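You operate a simulated robot arm through the tools that you are given. There is no shell and no other tool.

The job below is to be done with a simulated robot arm. You get a single attempt, and the scene is never put back.

Task
Crimp the slack yellow band vial again and prove it tight.
Fine: depth knob at low for white caps, mid for blue, deep for yellow; lever down and home; twist till a lamp tells, knob home; shuttle to LOAD.

The check looks at the end state, three seconds after you hand in, the way a careful person would. Anything else that was tipped, shoved, dropped, spilled or broken makes it a failure. Lids that push on must go on centred and level and be pressed home; caps that screw on are set level and turned clockwise until they are tight.

Robot
A 7-joint arm with a two-finger parallel gripper, fixed in place. Base frame: the origin is on the floor under the middle of its stand, x ahead of it, y to its left, z up. Readings come in mm, degrees, newtons and seconds.
With the tool pointing down near the work surface it reaches from about 520 to 960 mm from the base axis. Its first joint turns from -166.0 to 166.0 degrees. Payload 3.91 kg.
The TCP is the grasp point between the finger pads, 30 mm short of the fingertips. In the tool frame z runs along the fingers and y along their closing line. Largest opening 110 mm; finger width 20, thickness 10; the body of the gripper, 48 by 112 mm, starts 55 mm behind the TCP.
Orientation is told as [roll, pitch, yaw] about the base's x, y, z axes, in that order, counted from this pose: with the fingers straight down and closing along the base's y, the tool's x points along the base's -x, its y along +y and its z along -z.

Tools
- The arm moves only by the tool drive_tool. Its argument "increments" is a list of rows, each a list of 7 numbers: the shift along the base's x, y, z in mm, then the turn, a rotation vector about the base's x, y, z in rad, then the finger opening in mm, from 0 to 110. In form: [[tx, ty, tz, rx, ry, rz, gripper], ...]. A call has 1 to 20 rows; each row is the pose to reach, as a shift and turn from the pose commanded when the call began. A row lasts 0.2 s, in which the tool goes at most 50 mm and 8.6 degrees; a call with a longer step from one row to the next is refused whole, and so is a gripper value outside its range. Where a pose cannot be reached the arm comes as near as it can. A force on the tool above 40 N (or 10 N above the force at the start of the call, whichever is more), or a blocked arm, ends the call early, and 0.2 s more pass. Each finger travels about 72 mm/s and halts on what it meets, pressing with about 22 N; the grip force reading is that of the motor and also rises with nothing between the fingers. The clock runs only during rows and for 0.2 s after the last one: add rows that repeat a pose to give the fingers time. The reply holds the time, the measured pose of the TCP, the force on the tool along the base axes, the opening and the grip force, in the units named above and with some noise, with the torque about the TCP (base axes, N m) and any sound that the robot's microphone picked up, and new pictures: "pictures" is both (left out), scene, wrist or none.
- Cameras (640 x 400 px; columns grow to the right, rows downward): "scene" is fixed at [219.2, 647.1, 1560.7]; the picture's right is [-0.74, -0.67, 0.00], its down [-0.42, 0.46, -0.79] and it looks along [0.53, -0.58, -0.62] (base axes); focal length 304 px, centre (320, 200). "wrist" rides on the gripper at [72, 17, -103] in the tool frame; the picture's right is [-0.23, 0.97, 0.00], its down [-0.76, -0.18, -0.62] and it looks along [-0.61, -0.14, 0.78] (tool axes); focal length 222 px, centre (320, 200). There is no depth. A picture from a camera that has moved, and an enlarged one, comes with that camera's place and axes in the base frame and with its lens.
- raise_lower(by): slides the trunk up (or, below 0, down) by that many mm; the arm rides with it, the base frame stays. It gives what a move gives, with no picture.
- inspect(camera, box): a new picture of the part [left, top, right, bottom] of that camera's present view, enlarged. The clock stands still meanwhile.
- close_job(): hands the job in; it is judged then, once.

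Places have to be worked out from the pictures, the camera data and where the tool is seen. Open the gripper and draw the arm clear of the work before you hand the job in, unless the task says otherwise.

The tools are called by a JSON object that holds its "name" and its "arguments". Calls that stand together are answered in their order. drive_tool: Moves the arm, as the interface text tells. Its arguments: {"type":"object","properties":{"increments":{"type":"array","items":{"type":"array","items":{"type":"number"}}},"pictures":{"type":"string","enum":["both","scene","wrist","none"]}},"required":["increments"]} The other tools are called the same way: raise_lower (by) moves the trunk up or down; inspect (camera, box) takes an enlarged picture of a part of a camera's view; close_job () hands the job in.

At the start:

```text
clock: 0.0
ee_pos: [320.0, 249.4, 1327.9]
ee_rot: [0.0, -0.1, 0.0]
contact_force: [-1.1, -0.6, 0.9]
torque: [0.01, -0.02, -0.01]
grip_width: 110.1
grasp_force: 0.1
trunk travel left (down, up): [-654.0, 29.0]
```

scene: 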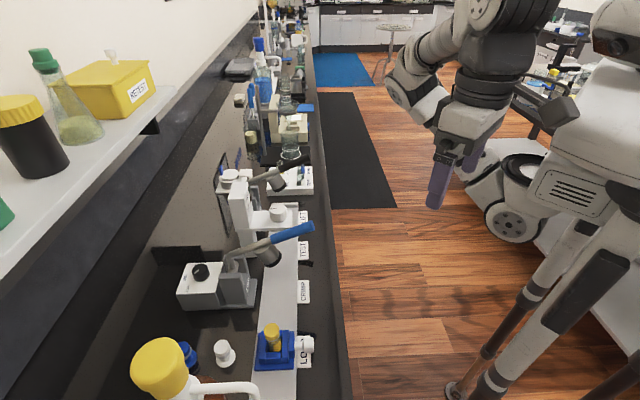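
wrist: 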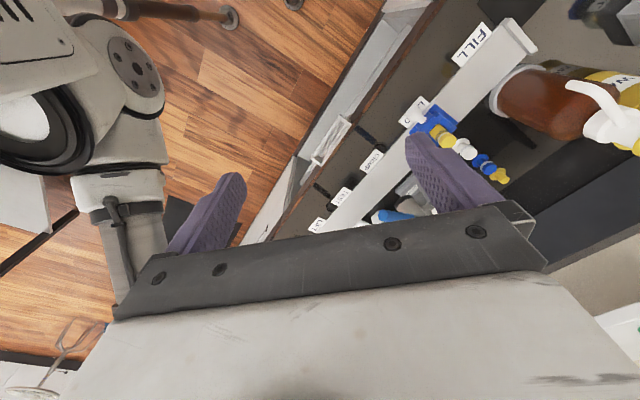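

I'll start by looking closely at the bench: the scene picture shows a rail with labels (LOAD, CRIMP, TEST, ...), a blue shuttle with a yellow-capped vial, a lever and knobs.

{"name": "inspect", "arguments": {"camera": "scene", "box": [120, 230, 360, 400]}}

{"name": "inspect", "arguments": {"camera": "scene", "box": [190, 120, 350, 240]}}

{"name": "inspect", "arguments": {"camera": "wrist", "box": [290, 0, 640, 240]}}

```text
2.35 times, centred on (240, 315) of scene
camera zoom: at [219.2, 647.1, 1560.7], right [-0.74, -0.67, 0.0], down [-0.42, 0.46, -0.79], along [0.53, -0.58, -0.62], focal length 715 px, centre (508, -71)
```

zoom: 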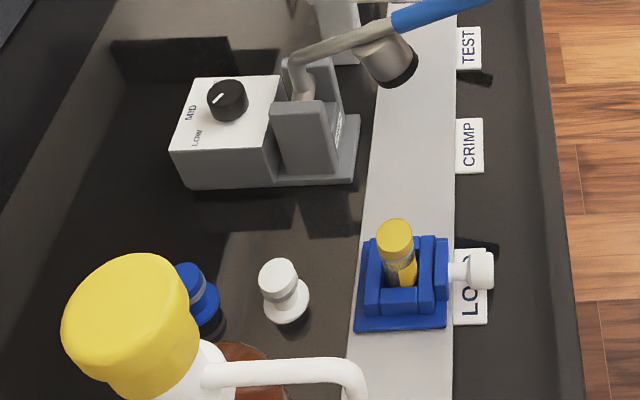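

```text
3.33 times, centred on (270, 180) of scene
camera zoom: at [219.2, 647.1, 1560.7], right [-0.74, -0.67, 0.0], down [-0.42, 0.46, -0.79], along [0.53, -0.58, -0.62], focal length 1014 px, centre (487, 267)
```

zoom: 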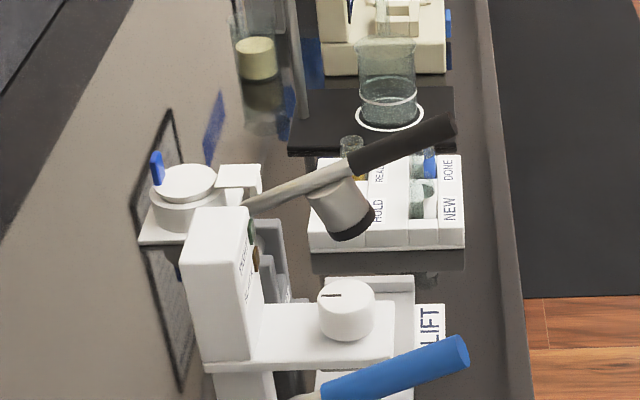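

```text
1.67 times, centred on (465, 120) of wrist
camera zoom: at [249.7, 267.2, 1431.4], right [0.23, 0.97, 0.0], down [0.76, -0.18, 0.62], along [0.61, -0.14, -0.78], focal length 370 px, centre (78, 333)
```

zoom: 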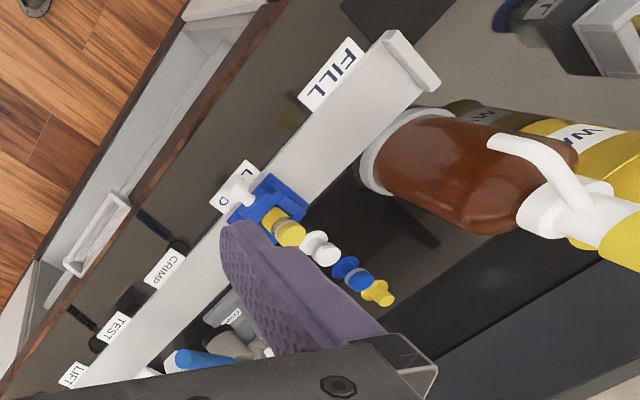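

The shuttle with a yellow-capped vial sits at LOAD, around (495, 483, 975) by triangulation, and the rail seems to run at about 45° (towards +x, -y). I'll yaw the tool about 45° high above everything to look along the rail with the wrist camera.

{"name": "drive_tool", "arguments": {"increments": [[0, 0, 0, 0, 0, 0.13, 110], [0, 0, 0, 0, 0, 0.26, 110], [0, 0, 0, 0, 0, 0.39, 110], [0, 0, 0, 0, 0, 0.52, 110], [0, 0, 0, 0, 0, 0.65, 110], [0, 0, 0, 0, 0, 0.785, 110], [0, 0, 0, 0, 0, 0.785, 110]], "pictures": "both"}}

```text
clock: 1.0
ee_pos: [320.2, 253.5, 1327.1]
ee_rot: [0.4, -0.1, 27.5]
contact_force: [-0.2, 5.4, 1.8]
torque: [-0.67, -0.04, -0.61]
grip_width: 110.0
grasp_force: 0.1
trunk travel left (down, up): [-654.0, 29.0]
stopped in row 5: the force on the tool passed its limit at 75 N (the readings are from after the stop); the commanded pose is now the measured one
camera wrist: at [249.6, 234.9, 1431.3], right [-0.25, 0.97, 0.01], down [0.76, 0.19, 0.62], along [0.6, 0.16, -0.78], focal length 222 px, centre (320, 200)
```

scene: 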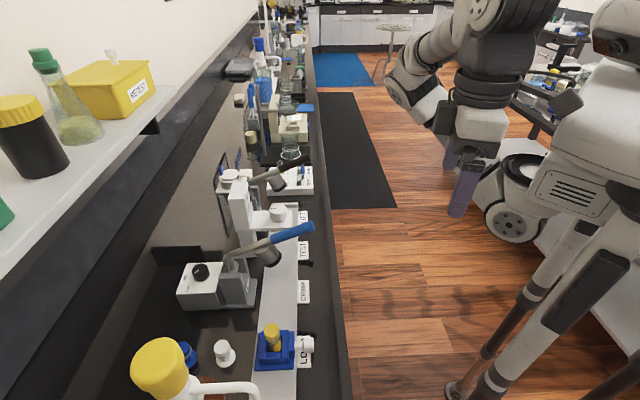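
wrist: 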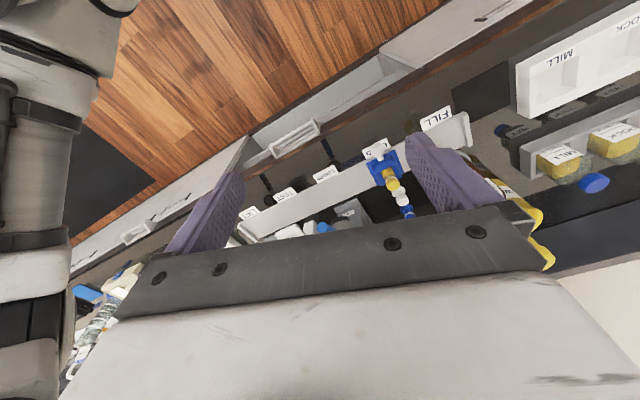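

The tool touched something (probably the robot's own body) while turning at this tucked pose; the bench is far away. I'll move outward away from the stand first, then finish the turn.

{"name": "drive_tool", "arguments": {"increments": [[20, 20, 0, 0, 0, 0, 110], [40, 40, 0, 0, 0, 0, 110], [60, 60, 0, 0, 0, 0, 110], [80, 80, 0, 0, 0, 0, 110], [80, 80, 0, 0, 0, 0, 110]], "pictures": "both"}}

```text
clock: 2.2
ee_pos: [401.9, 332.5, 1326.5]
ee_rot: [0.6, 0.0, 27.6]
contact_force: [-0.3, -1.1, -0.1]
torque: [-0.01, -0.01, 0.03]
grip_width: 110.0
grasp_force: 0.1
trunk travel left (down, up): [-654.0, 29.0]
camera wrist: at [330.9, 313.3, 1431.0], right [-0.25, 0.97, 0.01], down [0.76, 0.19, 0.62], along [0.6, 0.16, -0.78], focal length 222 px, centre (320, 200)
```

scene: 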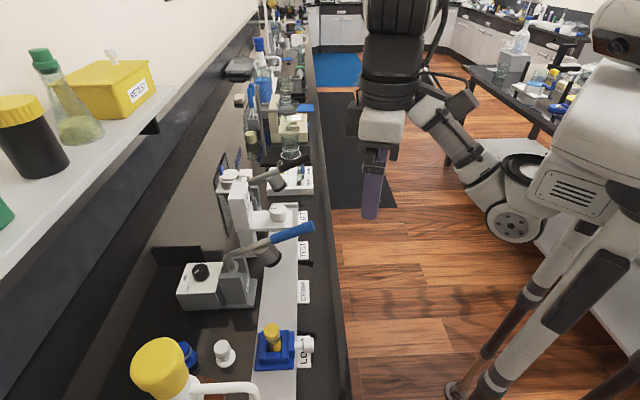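
wrist: 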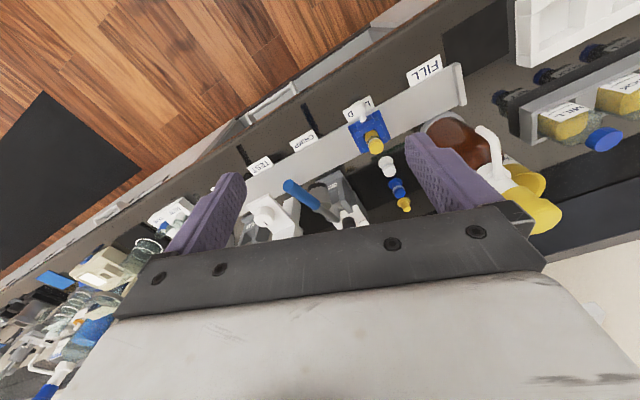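

Now I have a free pose and a better overview. I'll enlarge the wrist view around the rail.

{"name": "inspect", "arguments": {"camera": "wrist", "box": [230, 40, 480, 240]}}

{"name": "inspect", "arguments": {"camera": "wrist", "box": [330, 80, 440, 220]}}

```text
2.00 times, centred on (355, 140) of wrist
camera zoom: at [330.9, 313.3, 1431.0], right [-0.25, 0.97, 0.01], down [0.76, 0.19, 0.62], along [0.6, 0.16, -0.78], focal length 444 px, centre (250, 320)
```

zoom: 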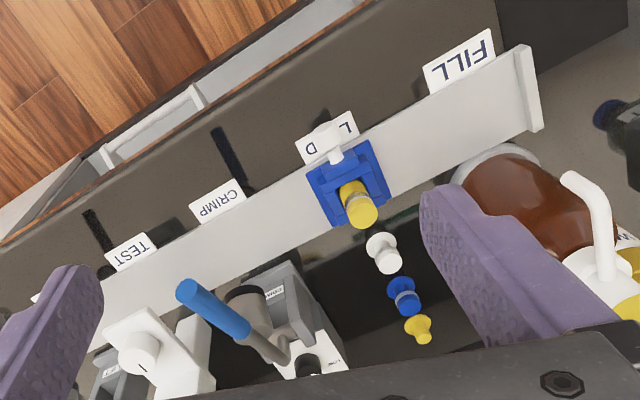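

```text
2.86 times, centred on (385, 150) of wrist
camera zoom: at [330.9, 313.3, 1431.0], right [-0.25, 0.97, 0.01], down [0.76, 0.19, 0.62], along [0.6, 0.16, -0.78], focal length 635 px, centre (134, 343)
```

zoom: 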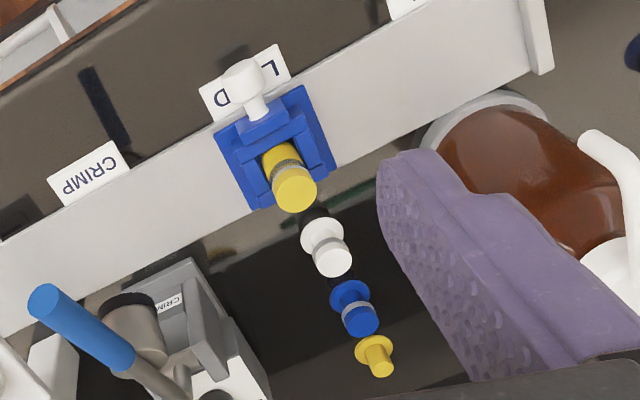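

The vial in the shuttle has a yellow cap with a grey band; behind it are white, blue and yellow pieces off the rail. I'll finish turning to 45° yaw and come closer for readable views of the shuttle and crimper.

{"name": "drive_tool", "arguments": {"increments": [[0, 0, 0, 0, 0, 0.13, 110], [0, 10, -20, 0, 0, 0.26, 110], [0, 20, -40, 0, 0, 0.305, 110], [0, 30, -60, 0, 0, 0.305, 110], [0, 40, -80, 0, 0, 0.305, 110], [0, 50, -100, 0, 0, 0.305, 110], [0, 50, -100, 0, 0, 0.305, 110]], "pictures": "both"}}

```text
clock: 3.8
ee_pos: [400.5, 383.1, 1226.4]
ee_rot: [0.5, 0.0, 45.1]
contact_force: [0.0, -0.2, -0.7]
torque: [-0.03, -0.04, -0.02]
grip_width: 110.1
grasp_force: 0.1
trunk travel left (down, up): [-654.0, 29.0]
camera wrist: at [338.5, 342.8, 1331.2], right [-0.53, 0.85, 0.01], down [0.67, 0.41, 0.62], along [0.52, 0.33, -0.78], focal length 222 px, centre (320, 200)
```

scene: 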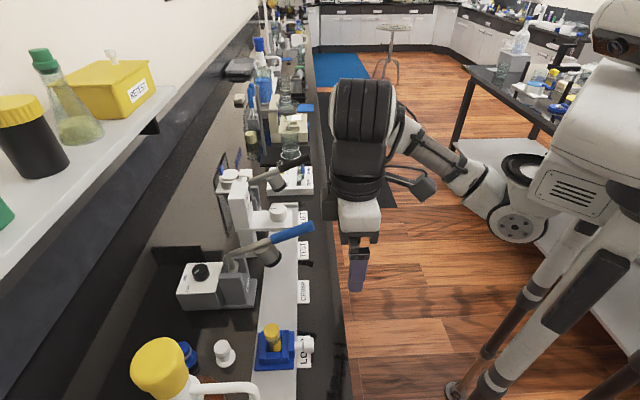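
wrist: 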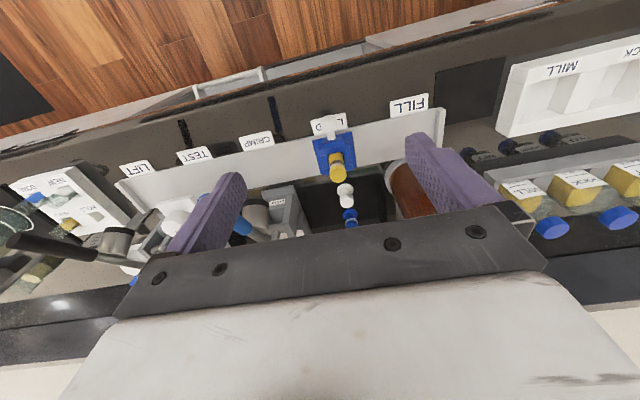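

The rail direction works out to 45° (along [0.707,-0.707]), stations ~145 mm apart. Enlarged pictures appear truly re-rendered, so I'll zoom tightly onto the shuttle, knob, lever and tester.

{"name": "inspect", "arguments": {"camera": "scene", "box": [240, 315, 330, 375]}}

{"name": "inspect", "arguments": {"camera": "scene", "box": [170, 210, 330, 310]}}

{"name": "inspect", "arguments": {"camera": "scene", "box": [200, 150, 330, 240]}}

{"name": "inspect", "arguments": {"camera": "wrist", "box": [290, 90, 390, 240]}}

{"name": "inspect", "arguments": {"camera": "wrist", "box": [100, 110, 320, 260]}}

```text
6.67 times, centred on (285, 345) of scene
camera zoom: at [219.2, 647.1, 1560.7], right [-0.74, -0.67, 0.0], down [-0.42, 0.46, -0.79], along [0.53, -0.58, -0.62], focal length 2027 px, centre (553, -767)
```

zoom: 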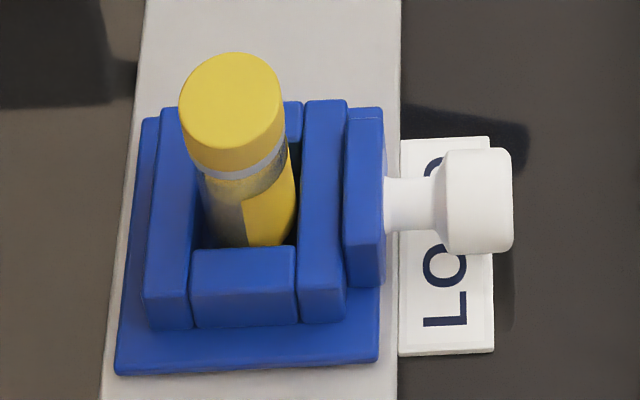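

```text
4.00 times, centred on (250, 260) of scene
camera zoom: at [219.2, 647.1, 1560.7], right [-0.74, -0.67, 0.0], down [-0.42, 0.46, -0.79], along [0.53, -0.58, -0.62], focal length 1216 px, centre (600, -40)
```

zoom: 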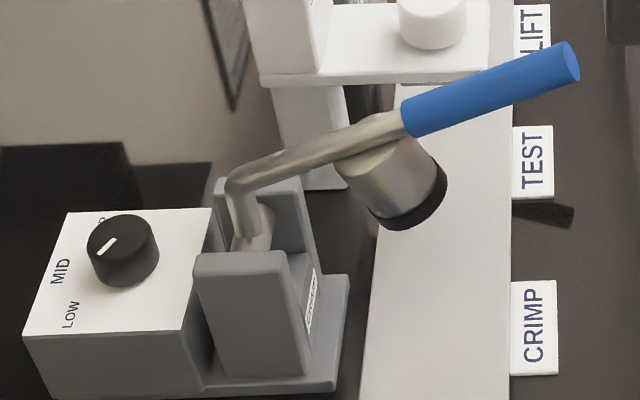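

```text
4.44 times, centred on (265, 195) of scene
camera zoom: at [219.2, 647.1, 1560.7], right [-0.74, -0.67, 0.0], down [-0.42, 0.46, -0.79], along [0.53, -0.58, -0.62], focal length 1351 px, centre (564, 222)
```

zoom: 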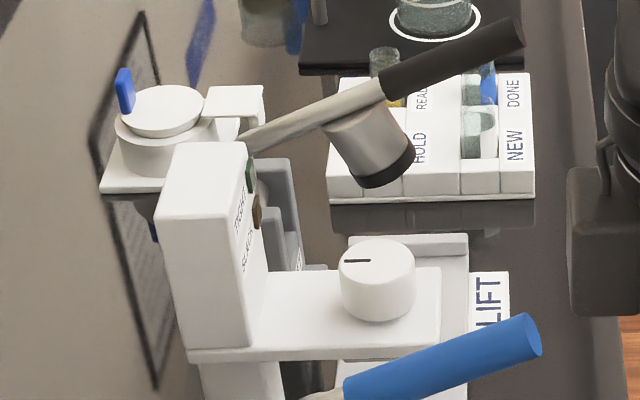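

```text
2.67 times, centred on (340, 165) of wrist
camera zoom: at [338.5, 342.8, 1331.2], right [-0.53, 0.85, 0.01], down [0.67, 0.41, 0.62], along [0.52, 0.33, -0.78], focal length 592 px, centre (267, 293)
```

zoom: 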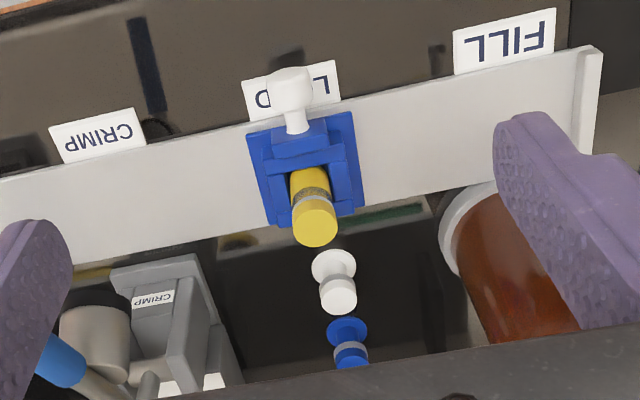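

```text
2.67 times, centred on (210, 185) of wrist
camera zoom: at [338.5, 342.8, 1331.2], right [-0.53, 0.85, 0.01], down [0.67, 0.41, 0.62], along [0.52, 0.33, -0.78], focal length 592 px, centre (613, 240)
```

zoom: 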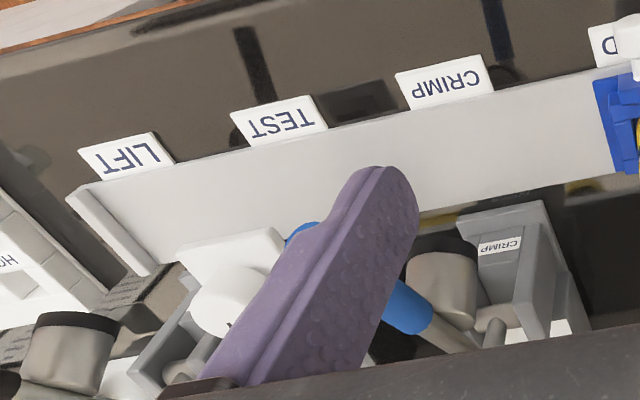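

The depth knob appears to read near MID, the crimper lever is up, and the tester has TIGHT/SLACK lamps with a twist knob. I'll zoom further on the off-rail coloured pieces, the lamp panel and the tray.

{"name": "inspect", "arguments": {"camera": "scene", "box": [170, 325, 250, 385]}}

{"name": "inspect", "arguments": {"camera": "scene", "box": [225, 165, 305, 235]}}

{"name": "inspect", "arguments": {"camera": "scene", "box": [260, 140, 330, 200]}}

{"name": "inspect", "arguments": {"camera": "scene", "box": [170, 255, 230, 310]}}

```text
6.67 times, centred on (210, 355) of scene
camera zoom: at [219.2, 647.1, 1560.7], right [-0.74, -0.67, 0.0], down [-0.42, 0.46, -0.79], along [0.53, -0.58, -0.62], focal length 2027 px, centre (1053, -833)
```

zoom: 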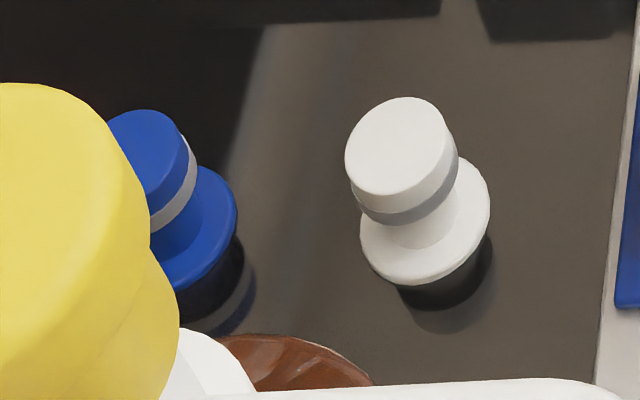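

```text
5.71 times, centred on (265, 200) of scene
camera zoom: at [219.2, 647.1, 1560.7], right [-0.74, -0.67, 0.0], down [-0.42, 0.46, -0.79], along [0.53, -0.58, -0.62], focal length 1737 px, centre (634, 200)
```

zoom: 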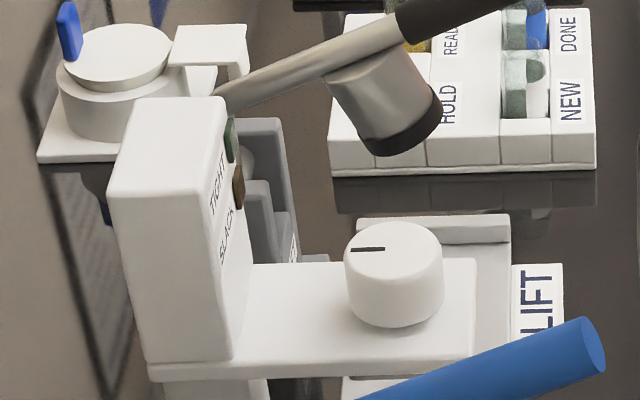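

```text
6.67 times, centred on (295, 170) of scene
camera zoom: at [219.2, 647.1, 1560.7], right [-0.74, -0.67, 0.0], down [-0.42, 0.46, -0.79], along [0.53, -0.58, -0.62], focal length 2027 px, centre (487, 400)
```

zoom: 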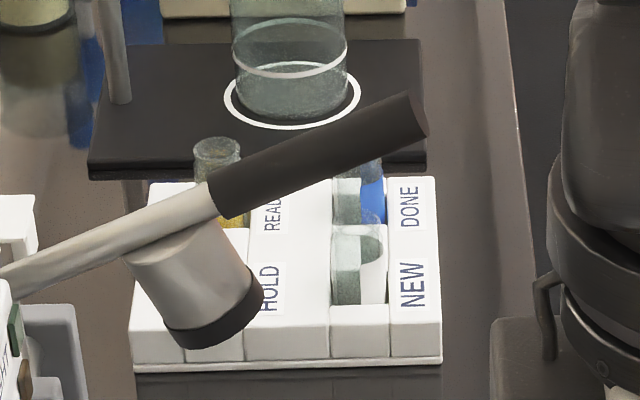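

```text
7.27 times, centred on (200, 282) of scene
camera zoom: at [219.2, 647.1, 1560.7], right [-0.74, -0.67, 0.0], down [-0.42, 0.46, -0.79], along [0.53, -0.58, -0.62], focal length 2211 px, centre (1193, -400)
```

zoom: 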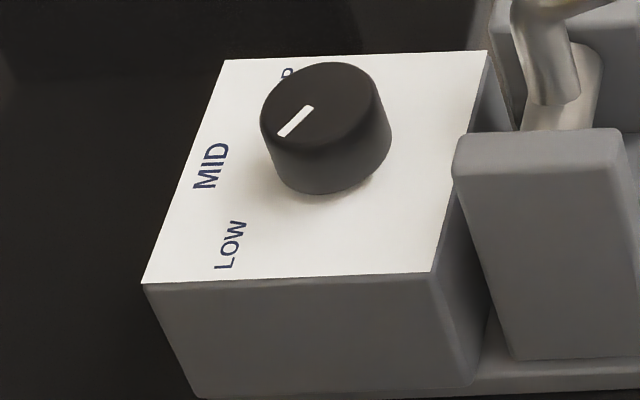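

I'll move above the CRIMP station at a safe height (z≈1250, well above the lever tip at ~1130) to view the knob dial, lever and tester from above.

{"name": "drive_tool", "arguments": {"increments": [[0, 0, 25, 0, 0, 0, 110], [40, 0, 25, 0, 0, 0, 110], [80, 0, 25, 0, 0, 0, 110], [120, 0, 25, 0, 0, 0, 110], [160, 0, 25, 0, 0, 0, 110], [200, 0, 25, 0, 0, 0, 110], [200, 0, 25, 0, 0, 0, 110]], "pictures": "both"}}

```text
clock: 5.4
ee_pos: [600.8, 383.1, 1252.0]
ee_rot: [0.4, 0.0, 45.1]
contact_force: [-0.2, -0.1, -0.4]
torque: [0.0, 0.05, -0.02]
grip_width: 109.9
grasp_force: 0.0
trunk travel left (down, up): [-654.0, 29.0]
camera wrist: at [538.1, 342.9, 1356.3], right [-0.53, 0.85, 0.01], down [0.67, 0.41, 0.62], along [0.52, 0.33, -0.78], focal length 222 px, centre (320, 200)
```

scene: 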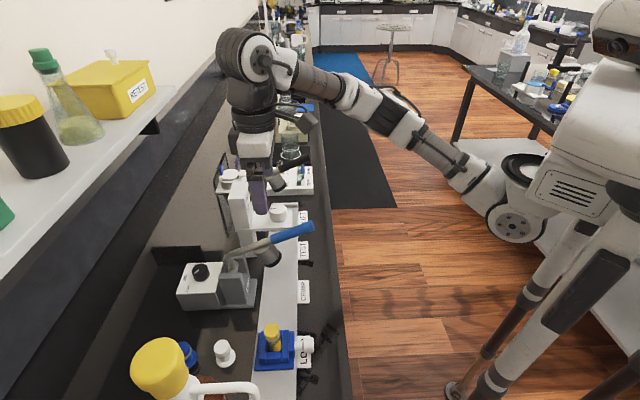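
wrist: 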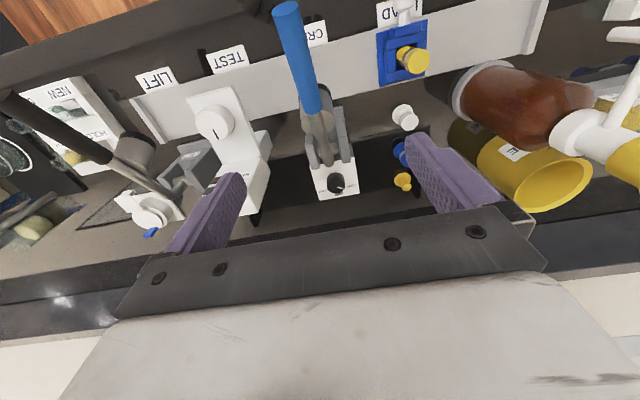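

This is an excellent overhead view. I'll zoom in on the knob dial, tester, shuttle, lever and tray.

{"name": "inspect", "arguments": {"camera": "wrist", "box": [300, 150, 370, 210]}}

{"name": "inspect", "arguments": {"camera": "wrist", "box": [170, 70, 290, 220]}}

{"name": "inspect", "arguments": {"camera": "wrist", "box": [360, 0, 460, 90]}}

{"name": "inspect", "arguments": {"camera": "wrist", "box": [0, 60, 180, 200]}}

{"name": "inspect", "arguments": {"camera": "wrist", "box": [260, 0, 380, 200]}}

```text
6.67 times, centred on (335, 180) of wrist
camera zoom: at [538.1, 342.9, 1356.3], right [-0.53, 0.85, 0.01], down [0.67, 0.41, 0.62], along [0.52, 0.33, -0.78], focal length 1481 px, centre (220, 333)
```

zoom: 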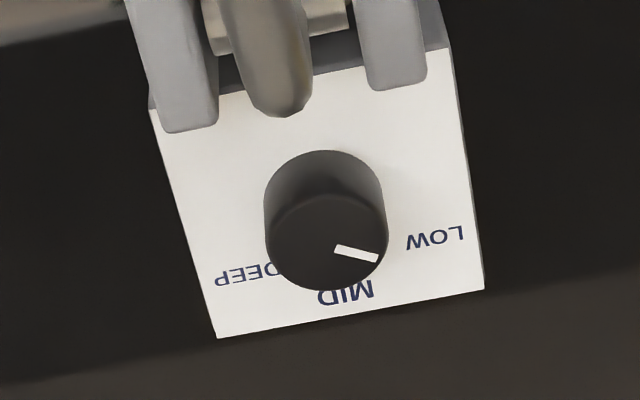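

```text
2.67 times, centred on (230, 145) of wrist
camera zoom: at [538.1, 342.9, 1356.3], right [-0.53, 0.85, 0.01], down [0.67, 0.41, 0.62], along [0.52, 0.33, -0.78], focal length 592 px, centre (560, 347)
```

zoom: 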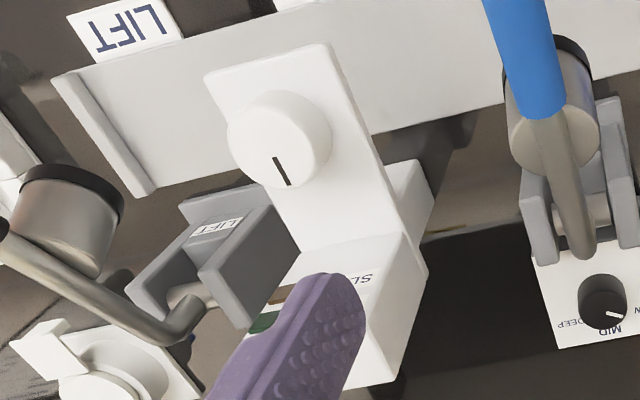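

```text
4.44 times, centred on (410, 45) of wrist
camera zoom: at [538.1, 342.9, 1356.3], right [-0.53, 0.85, 0.01], down [0.67, 0.41, 0.62], along [0.52, 0.33, -0.78], focal length 987 px, centre (-80, 889)
```

zoom: 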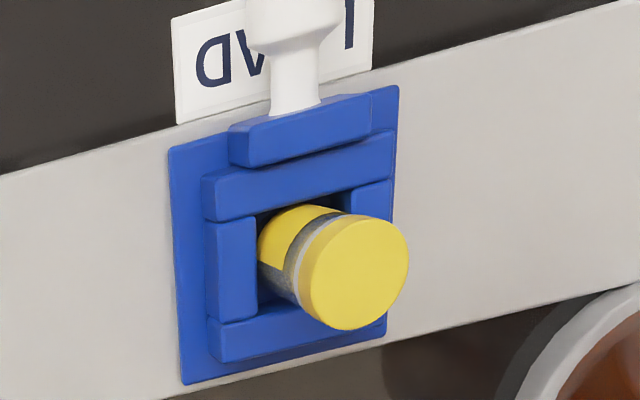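

```text
2.86 times, centred on (90, 130) of wrist
camera zoom: at [538.1, 342.9, 1356.3], right [-0.53, 0.85, 0.01], down [0.67, 0.41, 0.62], along [0.52, 0.33, -0.78], focal length 635 px, centre (977, 400)
```

zoom: 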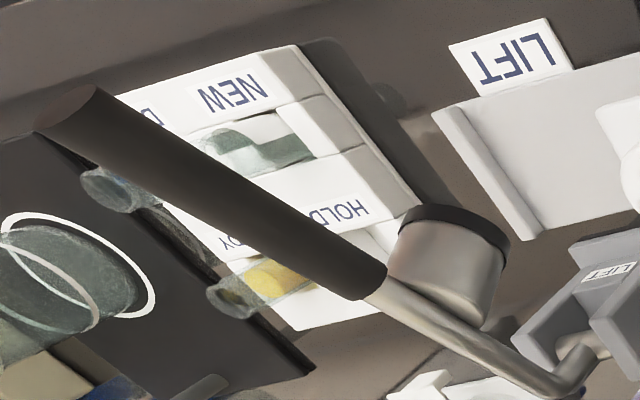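

```text
2.00 times, centred on (320, 100) of wrist
camera zoom: at [538.1, 342.9, 1356.3], right [-0.53, 0.85, 0.01], down [0.67, 0.41, 0.62], along [0.52, 0.33, -0.78], focal length 444 px, centre (320, 400)
```

zoom: 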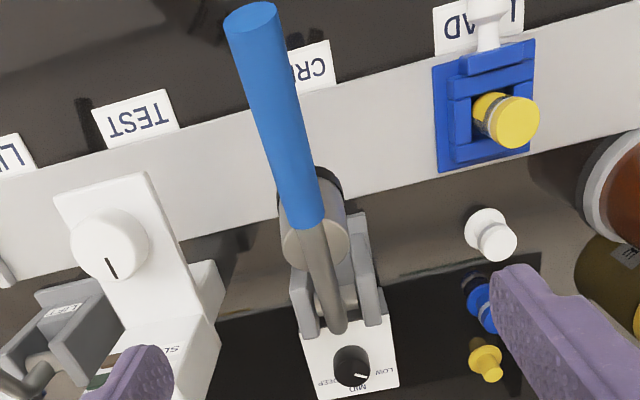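

The dial reading: LOW is toward (-rail, wall), MID toward the wall, DEEP toward (+rail, wall); the white line points at LOW, so I need about 105° clockwise. Knob is ~35 mm wide at about (727, 500), top z≈1003, box top ≈975. Before reaching in I must know where the wall shelf is, so I tilt the tool to look at it.

{"name": "drive_tool", "arguments": {"increments": [[0, 0, 10, 0.09, -0.09, 0, 110], [0, 0, 20, 0.18, -0.18, 0, 110], [0, 0, 30, 0.27, -0.27, 0, 110], [0, 0, 30, 0.36, -0.36, 0, 110], [0, 0, 30, 0.36, -0.36, 0, 110]], "pictures": "wrist"}}

{"name": "inspect", "arguments": {"camera": "scene", "box": [0, 20, 260, 400]}}

```text
clock: 6.6
ee_pos: [601.0, 383.4, 1282.2]
ee_rot: [0.5, -29.2, 45.2]
contact_force: [-0.4, 0.4, -0.4]
torque: [0.03, 0.02, -0.03]
grip_width: 110.1
grasp_force: 0.0
trunk travel left (down, up): [-654.0, 29.0]
camera wrist: at [509.8, 314.9, 1338.7], right [-0.55, 0.83, 0.12], down [0.38, 0.13, 0.91], along [0.74, 0.55, -0.39], focal length 222 px, centre (320, 200)
```

wrist: 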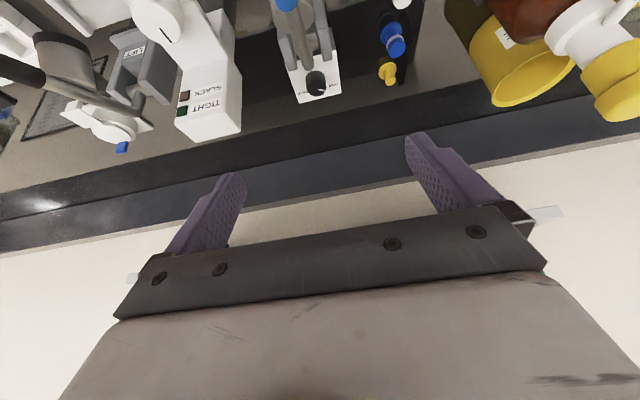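

```text
1.05 times, centred on (130, 210) of scene (not enlarged: the box is as wide or as high as the picture)
camera zoom: at [219.2, 647.1, 1560.7], right [-0.74, -0.67, 0.0], down [-0.42, 0.46, -0.79], along [0.53, -0.58, -0.62], focal length 320 px, centre (520, 190)
```

zoom: 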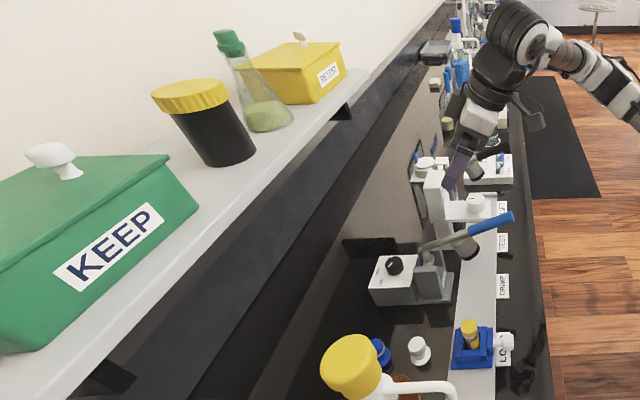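

The shelf front edge triangulates to wall-distance b≈1000 (vs knob at 867), z≈1260, so a vertical approach to the knob stays clear. I'll level the tool, turn to yaw ≈97° and go above the knob at z≈1200.

{"name": "drive_tool", "arguments": {"increments": [[0, 0, -10, -0.09, 0.09, 0, 110], [0, 0, -20, -0.18, 0.18, 0, 110], [0, 0, -20, -0.27, 0.27, 0, 110], [0, 0, -20, -0.36, 0.36, 0, 110], [0, 0, -20, -0.36, 0.36, 0, 110]], "pictures": "none"}}

```text
clock: 7.8
ee_pos: [600.4, 383.2, 1262.8]
ee_rot: [0.5, 0.1, 45.0]
contact_force: [0.9, -0.3, -0.3]
torque: [-0.01, 0.01, 0.01]
grip_width: 109.8
grasp_force: 0.1
trunk travel left (down, up): [-654.0, 29.0]
```

Level again. Now rotate yaw by +52° while translating to above the knob (727, 500) at z≈1200.

{"name": "drive_tool", "arguments": {"increments": [[0, 0, 0, 0, 0, 0.13, 90], [18, 17, 0, 0, 0, 0.26, 80], [36, 34, 0, 0, 0, 0.39, 70], [54, 51, 0, 0, 0, 0.52, 60], [72, 68, -15, 0, 0, 0.65, 60], [90, 85, -30, 0, 0, 0.78, 60], [108, 102, -45, 0, 0, 0.907, 60], [126.5, 116.8, -60, 0, 0, 0.907, 60], [126.5, 116.8, -60, 0, 0, 0.907, 60]], "pictures": "both"}}

```text
clock: 9.8
ee_pos: [528.8, 427.2, 1177.3]
ee_rot: [0.5, 0.1, 96.8]
contact_force: [0.1, -0.3, -0.2]
torque: [0.01, 0.02, -0.02]
grip_width: 59.9
grasp_force: 0.0
out of reach, approached as far as the arm can: row 4, 5, 6, 7, 8, 9
trunk travel left (down, up): [-654.0, 29.0]
camera wrist: at [522.1, 353.2, 1280.4], right [-0.99, 0.11, 0.01], down [0.09, 0.78, 0.62], along [0.06, 0.62, -0.78], focal length 222 px, centre (320, 200)
```

scene: 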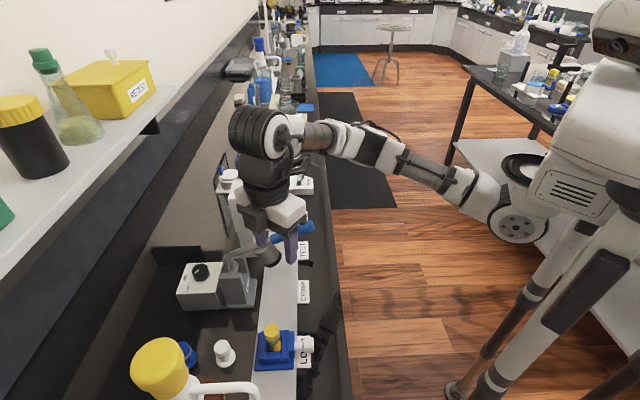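
wrist: 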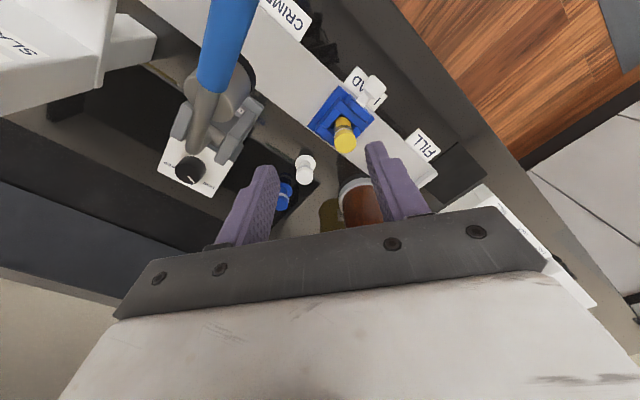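

The arm ran out of reach at that height (farther reach is only available lower down). I'll come in beside the crimper instead (rail coordinate ≈75, between the bottle and crimper), descending to z≈1100 as I extend, and check how far it gets.

{"name": "drive_tool", "arguments": {"increments": [[12, 12, -13, 0, 0, 0, 60], [24, 24, -26, 0, 0, 0, 60], [36, 36, -39, 0, 0, 0, 60], [48, 48, -52, 0, 0, 0, 60], [60, 60, -65, 0, 0, 0, 60], [72, 72, -77, 0, 0, 0, 60], [72, 72, -77, 0, 0, 0, 60]], "pictures": "both"}}

```text
clock: 11.4
ee_pos: [542.6, 435.7, 1120.5]
ee_rot: [0.2, -0.1, 95.6]
contact_force: [-0.6, -0.2, -0.2]
torque: [0.0, 0.01, 0.02]
grip_width: 59.9
grasp_force: 0.1
out of reach, approached as far as the arm can: row 1, 2, 3, 4, 5, 6, 7
trunk travel left (down, up): [-654.0, 29.0]
camera wrist: at [534.7, 361.7, 1224.5], right [-0.99, 0.13, 0.01], down [0.11, 0.77, 0.62], along [0.08, 0.62, -0.78], focal length 222 px, centre (320, 200)
```

scene: 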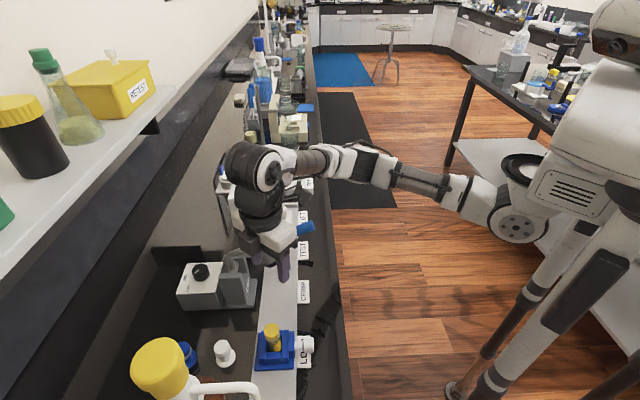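
wrist: 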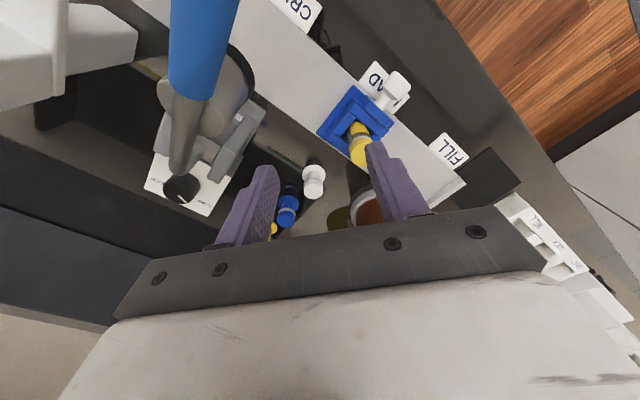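

Reach got shorter with the yaw near 97°, so a wrist joint limit likely interferes. I'll turn back to 45° yaw here (clear of the lever) and see whether reach recovers.

{"name": "drive_tool", "arguments": {"increments": [[0, 0, 0, 0, 0, -0.13, 60], [0, 0, 0, 0, 0, -0.26, 60], [0, 0, 0, 0, 0, -0.39, 60], [0, 0, 0, 0, 0, -0.52, 60], [0, 0, 0, 0, 0, -0.65, 60], [0, 0, 0, 0, 0, -0.78, 60], [0, 0, 0, 0, 0, -0.88, 60], [12, 12, 0, 0, 0, -0.88, 60], [24, 24, 0, 0, 0, -0.88, 60], [36, 36, 0, 0, 0, -0.88, 60], [48, 48, 0, 0, 0, -0.88, 60], [60, 60, 0, 0, 0, -0.88, 60], [60, 60, 0, 0, 0, -0.88, 60]], "pictures": "both"}}

```text
clock: 14.2
ee_pos: [602.0, 491.5, 1117.9]
ee_rot: [0.5, 0.1, 46.7]
contact_force: [-0.1, 0.6, 0.5]
torque: [0.01, -0.04, -0.02]
grip_width: 59.9
grasp_force: 0.0
trunk travel left (down, up): [-654.0, 29.0]
camera wrist: at [542.3, 449.1, 1222.8], right [-0.55, 0.83, 0.01], down [0.66, 0.43, 0.62], along [0.51, 0.35, -0.78], focal length 222 px, centre (320, 200)
```

scene: 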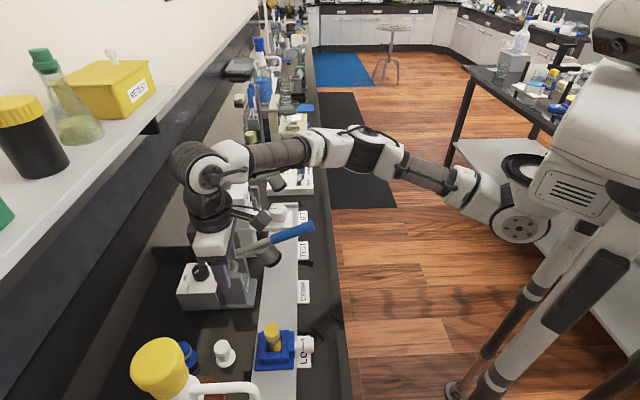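
wrist: 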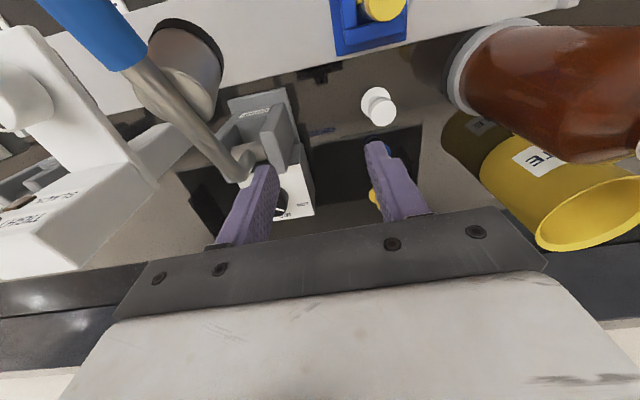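

Reach is fine at yaw ≈46°. I'll continue beside the crimper to wall-distance b≈867 at z≈1090, then slide over to above the depth knob.

{"name": "drive_tool", "arguments": {"increments": [[17, 17, -7, 0, 0, 0, 60], [34, 34, -14, 0, 0, 0, 60], [51, 51, -21, 0, 0, 0, 60], [66, 66, -28, 0, 0, 0, 60], [80, 52, -28, 0, 0, 0, 60], [94, 38, -28, 0, 0, 0, 60], [108, 24, -28, 0, 0, 0, 60], [124.5, 9, -28, 0, 0, 0, 60], [124.5, 9, -28, 0, 0, 0, 60]], "pictures": "both"}}

```text
clock: 16.2
ee_pos: [727.5, 501.4, 1093.0]
ee_rot: [0.5, 0.0, 46.6]
contact_force: [-0.6, 0.0, 0.1]
torque: [0.02, 0.03, -0.02]
grip_width: 60.0
grasp_force: 0.0
trunk travel left (down, up): [-654.0, 29.0]
camera wrist: at [665.7, 459.0, 1197.2], right [-0.55, 0.83, 0.01], down [0.66, 0.43, 0.62], along [0.51, 0.35, -0.78], focal length 222 px, centre (320, 200)
```

scene: 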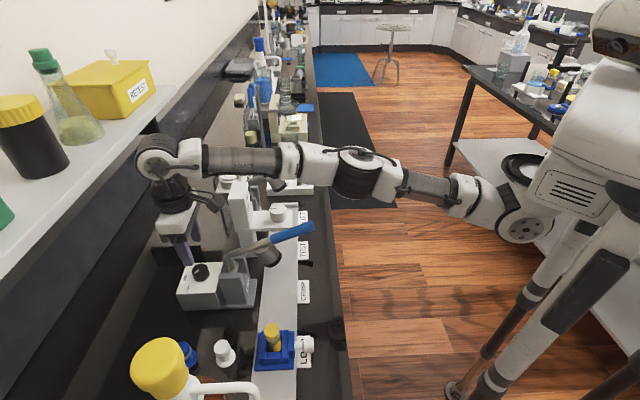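
wrist: 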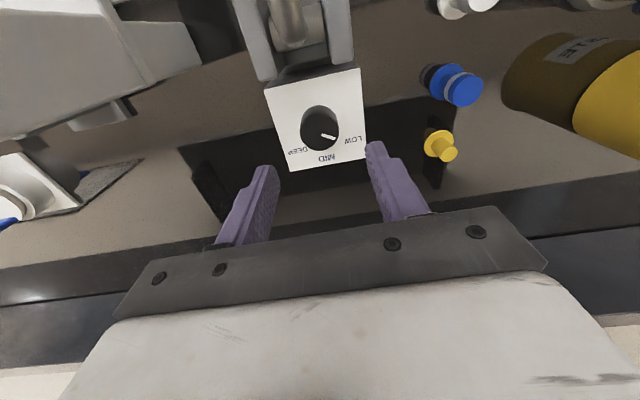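

I'm above the depth knob. I'll zoom in to confirm the dial reading and the alignment of fingers with the knob.

{"name": "inspect", "arguments": {"camera": "wrist", "box": [230, 60, 410, 190]}}

{"name": "inspect", "arguments": {"camera": "scene", "box": [130, 190, 270, 320]}}

```text
3.08 times, centred on (320, 125) of wrist
camera zoom: at [665.7, 459.0, 1197.2], right [-0.55, 0.83, 0.01], down [0.66, 0.43, 0.62], along [0.51, 0.35, -0.78], focal length 684 px, centre (320, 431)
```

zoom: 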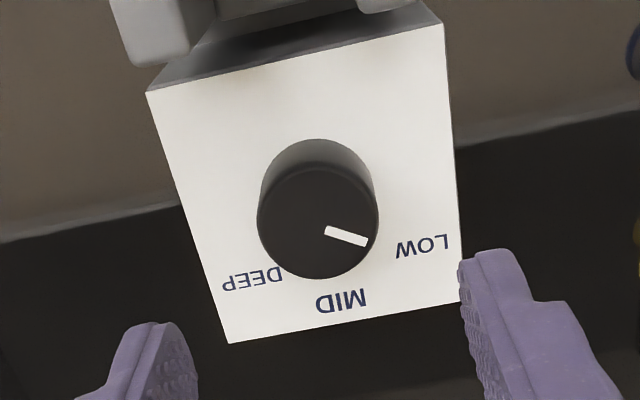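

```text
3.08 times, centred on (200, 255) of scene
camera zoom: at [219.2, 647.1, 1560.7], right [-0.74, -0.67, 0.0], down [-0.42, 0.46, -0.79], along [0.53, -0.58, -0.62], focal length 936 px, centre (689, 31)
```

zoom: 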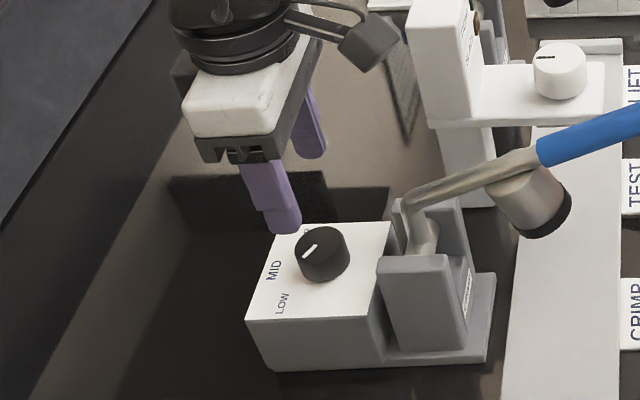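

The line clearly points to LOW. Before gripping, I'll rehearse the clockwise turn in free air above the knob to see whether the wrist can do it without position error.

{"name": "drive_tool", "arguments": {"increments": [[0, 0, 0, 0, 0, -0.14, 60], [0, 0, 0, 0, 0, -0.28, 60], [0, 0, 0, 0, 0, -0.42, 60], [0, 0, 0, 0, 0, -0.56, 60], [0, 0, 0, 0, 0, -0.7, 60], [0, 0, 0, 0, 0, -0.84, 60], [0, 0, 0, 0, 0, -0.98, 60], [0, 0, 0, 0, 0, -1.12, 60], [0, 0, 0, 0, 0, -1.26, 60], [0, 0, 0, 0, 0, -1.4, 60], [0, 0, 0, 0, 0, -1.54, 60], [0, 0, 0, 0, 0, -1.68, 60], [0, 0, 0, 0, 0, -1.82, 60], [0, 0, 0, 0, 0, -1.92, 60]], "pictures": "both"}}

```text
clock: 19.2
ee_pos: [728.1, 501.4, 1092.1]
ee_rot: [0.5, 0.1, -63.6]
contact_force: [0.1, -0.3, 0.8]
torque: [0.0, -0.01, 0.0]
grip_width: 59.6
grasp_force: 0.0
trunk travel left (down, up): [-654.0, 29.0]
camera wrist: at [710.0, 572.2, 1196.0], right [0.97, 0.23, 0.01], down [0.18, -0.76, 0.62], along [0.15, -0.6, -0.78], focal length 222 px, centre (320, 200)
```

scene: 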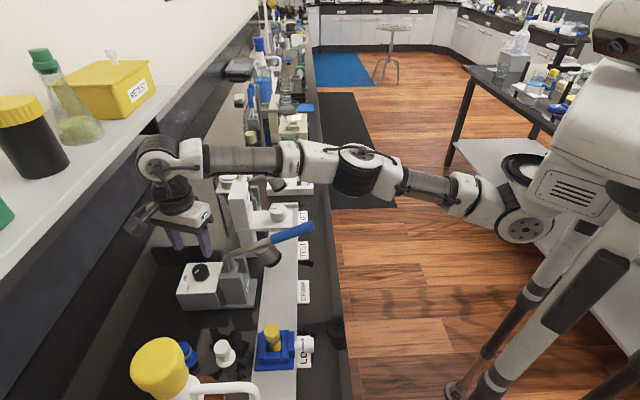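
wrist: 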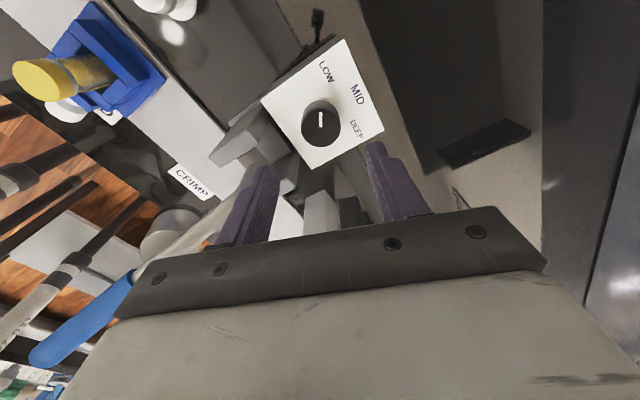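

The full clockwise swing works with no position error, and this view shows the dial with LOW/MID/DEEP plainly. I'll zoom for accurate angles.

{"name": "inspect", "arguments": {"camera": "wrist", "box": [255, 30, 395, 180]}}

```text
2.67 times, centred on (325, 105) of wrist
camera zoom: at [710.0, 572.2, 1196.0], right [0.97, 0.23, 0.01], down [0.18, -0.76, 0.62], along [0.15, -0.6, -0.78], focal length 592 px, centre (307, 453)
```

zoom: 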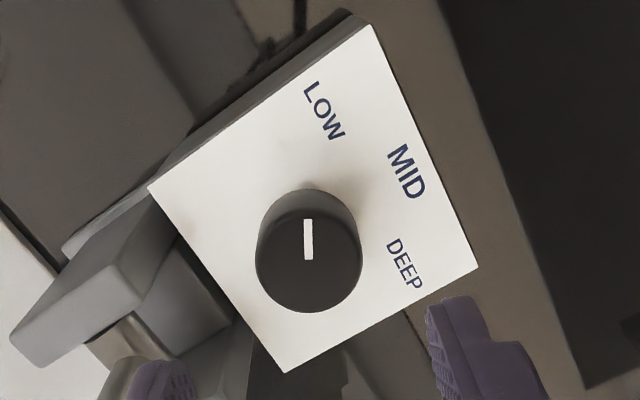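

Dial labels measured at about ±50° around MID (base angles LOW 95°, MID 45°, DEEP -5°) with the line at ~103°. I'll swing back to yaw 46°, then descend over the knob at (728, 501.5) with the fingers open.

{"name": "drive_tool", "arguments": {"increments": [[0, 0, 0, 0, 0, 0.14, 60], [0, 0, 0, 0, 0, 0.28, 60], [0, 0, 0, 0, 0, 0.42, 60], [0, 0, 0, 0, 0, 0.56, 60], [0, 0, 0, 0, 0, 0.7, 60], [0, 0, 0, 0, 0, 0.84, 60], [0, 0, 0, 0, 0, 0.98, 60], [0, 0, 0, 0, 0, 1.12, 60], [0, 0, 0, 0, 0, 1.26, 60], [0, 0, 0, 0, 0, 1.4, 60], [0, 0, 0, 0, 0, 1.54, 60], [0, 0, 0, 0, 0, 1.68, 60], [0, 0, 0, 0, 0, 1.82, 60], [0, 0, 0, 0, 0, 1.92, 60], [0, 0, -20, 0, 0, 1.92, 60], [0, 0, -40, 0, 0, 1.92, 60], [0, 0, -60, 0, 0, 1.92, 60], [0, 0, -60, 0, 0, 1.92, 60]], "pictures": "both"}}

```text
clock: 23.0
ee_pos: [728.5, 500.4, 1032.4]
ee_rot: [0.4, 0.0, 46.6]
contact_force: [-0.7, 0.9, 0.2]
torque: [-0.04, 0.01, -0.02]
grip_width: 60.0
grasp_force: 0.1
trunk travel left (down, up): [-654.0, 29.0]
camera wrist: at [667.8, 457.7, 1136.0], right [-0.55, 0.83, 0.01], down [0.66, 0.43, 0.62], along [0.51, 0.35, -0.78], focal length 222 px, centre (320, 200)
```

scene: 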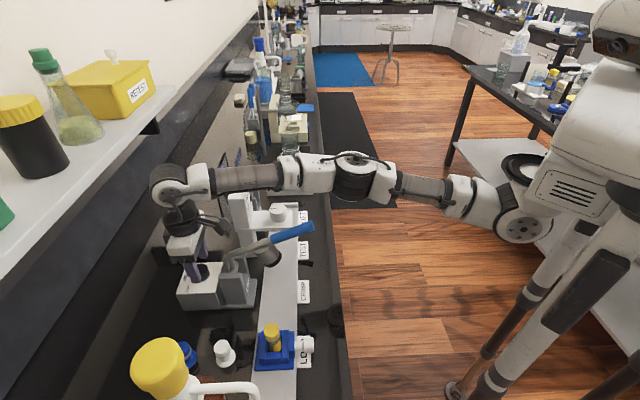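
wrist: 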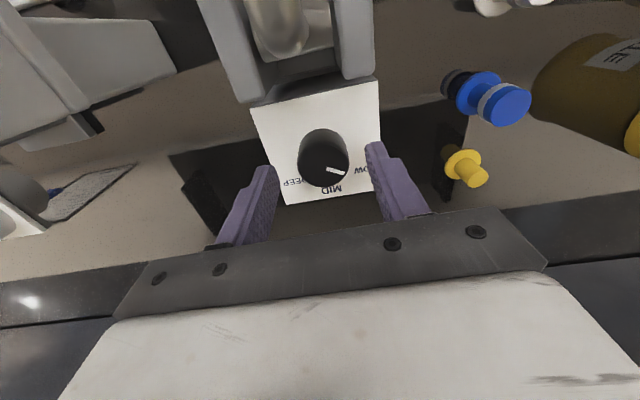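

The fingers straddle the knob evenly. I'll descend another 21 mm so the tips are just above the box top.

{"name": "drive_tool", "arguments": {"increments": [[-0.5, 1, -10, 0, 0, 0, 60], [-0.5, 1, -21, 0, 0, 0, 60], [-0.5, 1, -21, 0, 0, 0, 60]], "pictures": "both"}}

{"name": "inspect", "arguments": {"camera": "scene", "box": [140, 210, 270, 320]}}

{"name": "inspect", "arguments": {"camera": "wrist", "box": [220, 80, 430, 230]}}

```text
clock: 23.8
ee_pos: [727.0, 501.1, 1012.2]
ee_rot: [0.5, -0.1, 46.6]
contact_force: [0.0, 0.8, -0.6]
torque: [0.03, 0.02, 0.03]
grip_width: 60.1
grasp_force: 0.1
trunk travel left (down, up): [-654.0, 29.0]
camera wrist: at [665.9, 459.1, 1115.6], right [-0.55, 0.83, 0.01], down [0.66, 0.43, 0.62], along [0.51, 0.35, -0.78], focal length 222 px, centre (320, 200)
```

scene: 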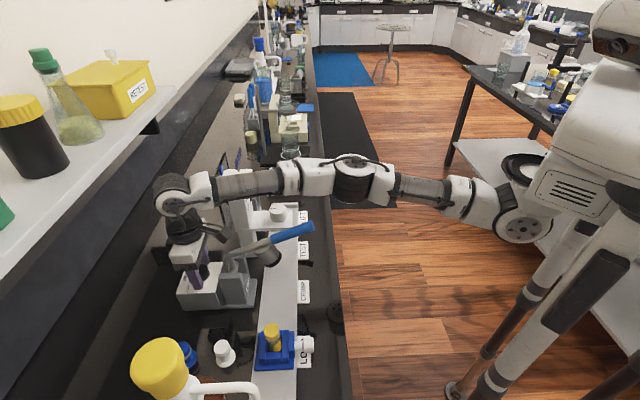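
wrist: 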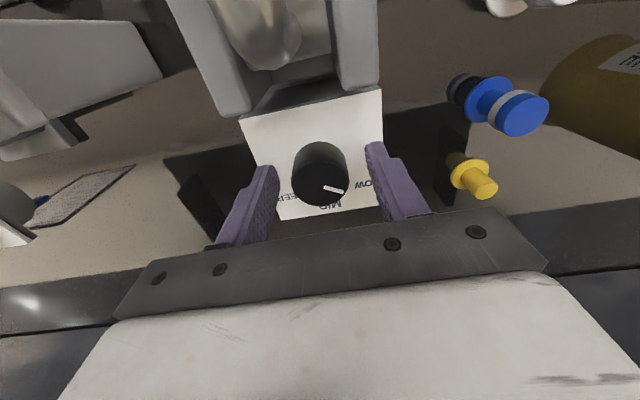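

```text
3.64 times, centred on (205, 265) of scene
camera zoom: at [219.2, 647.1, 1560.7], right [-0.74, -0.67, 0.0], down [-0.42, 0.46, -0.79], along [0.53, -0.58, -0.62], focal length 1106 px, centre (738, -36)
```

zoom: 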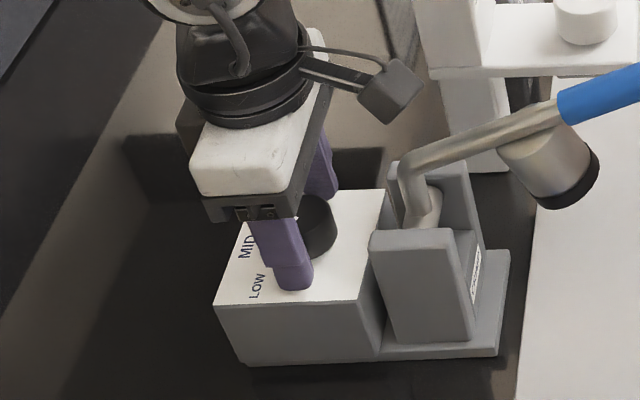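

```text
2.67 times, centred on (325, 155) of wrist
camera zoom: at [665.9, 459.1, 1115.6], right [-0.55, 0.83, 0.01], down [0.66, 0.43, 0.62], along [0.51, 0.35, -0.78], focal length 592 px, centre (307, 320)
```

zoom: 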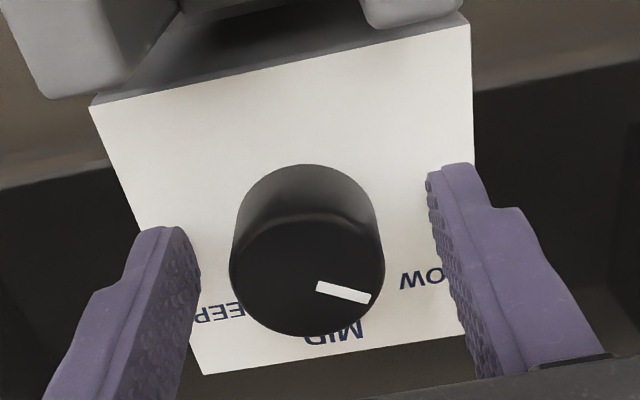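

Fingers are around the knob without contact. Closing to grip it.

{"name": "drive_tool", "arguments": {"increments": [[0, 0, 0, 0, 0, 0, 45], [0, 0, 0, 0, 0, 0, 34], [0, 0, 0, 0, 0, 0, 25], [0, 0, 0, 0, 0, 0, 25]], "pictures": "wrist"}}

```text
clock: 24.8
ee_pos: [726.3, 500.1, 1011.0]
ee_rot: [0.4, 0.1, 46.6]
contact_force: [1.0, -1.6, -0.3]
torque: [-0.57, -0.83, -0.03]
grip_width: 35.7
grasp_force: 44.8
trunk travel left (down, up): [-654.0, 29.0]
camera wrist: at [666.2, 458.9, 1115.6], right [-0.55, 0.83, 0.01], down [0.66, 0.43, 0.62], along [0.52, 0.35, -0.78], focal length 222 px, centre (320, 200)
```

wrist: 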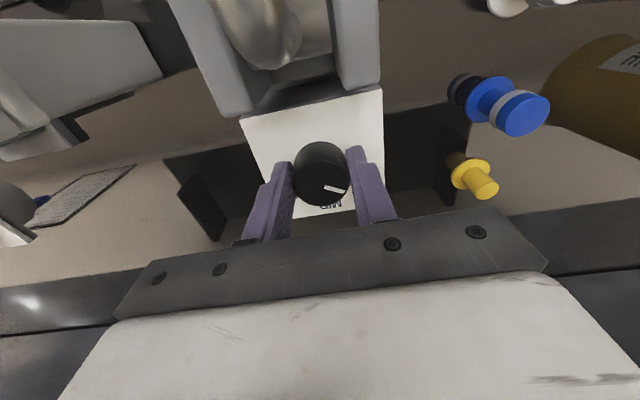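

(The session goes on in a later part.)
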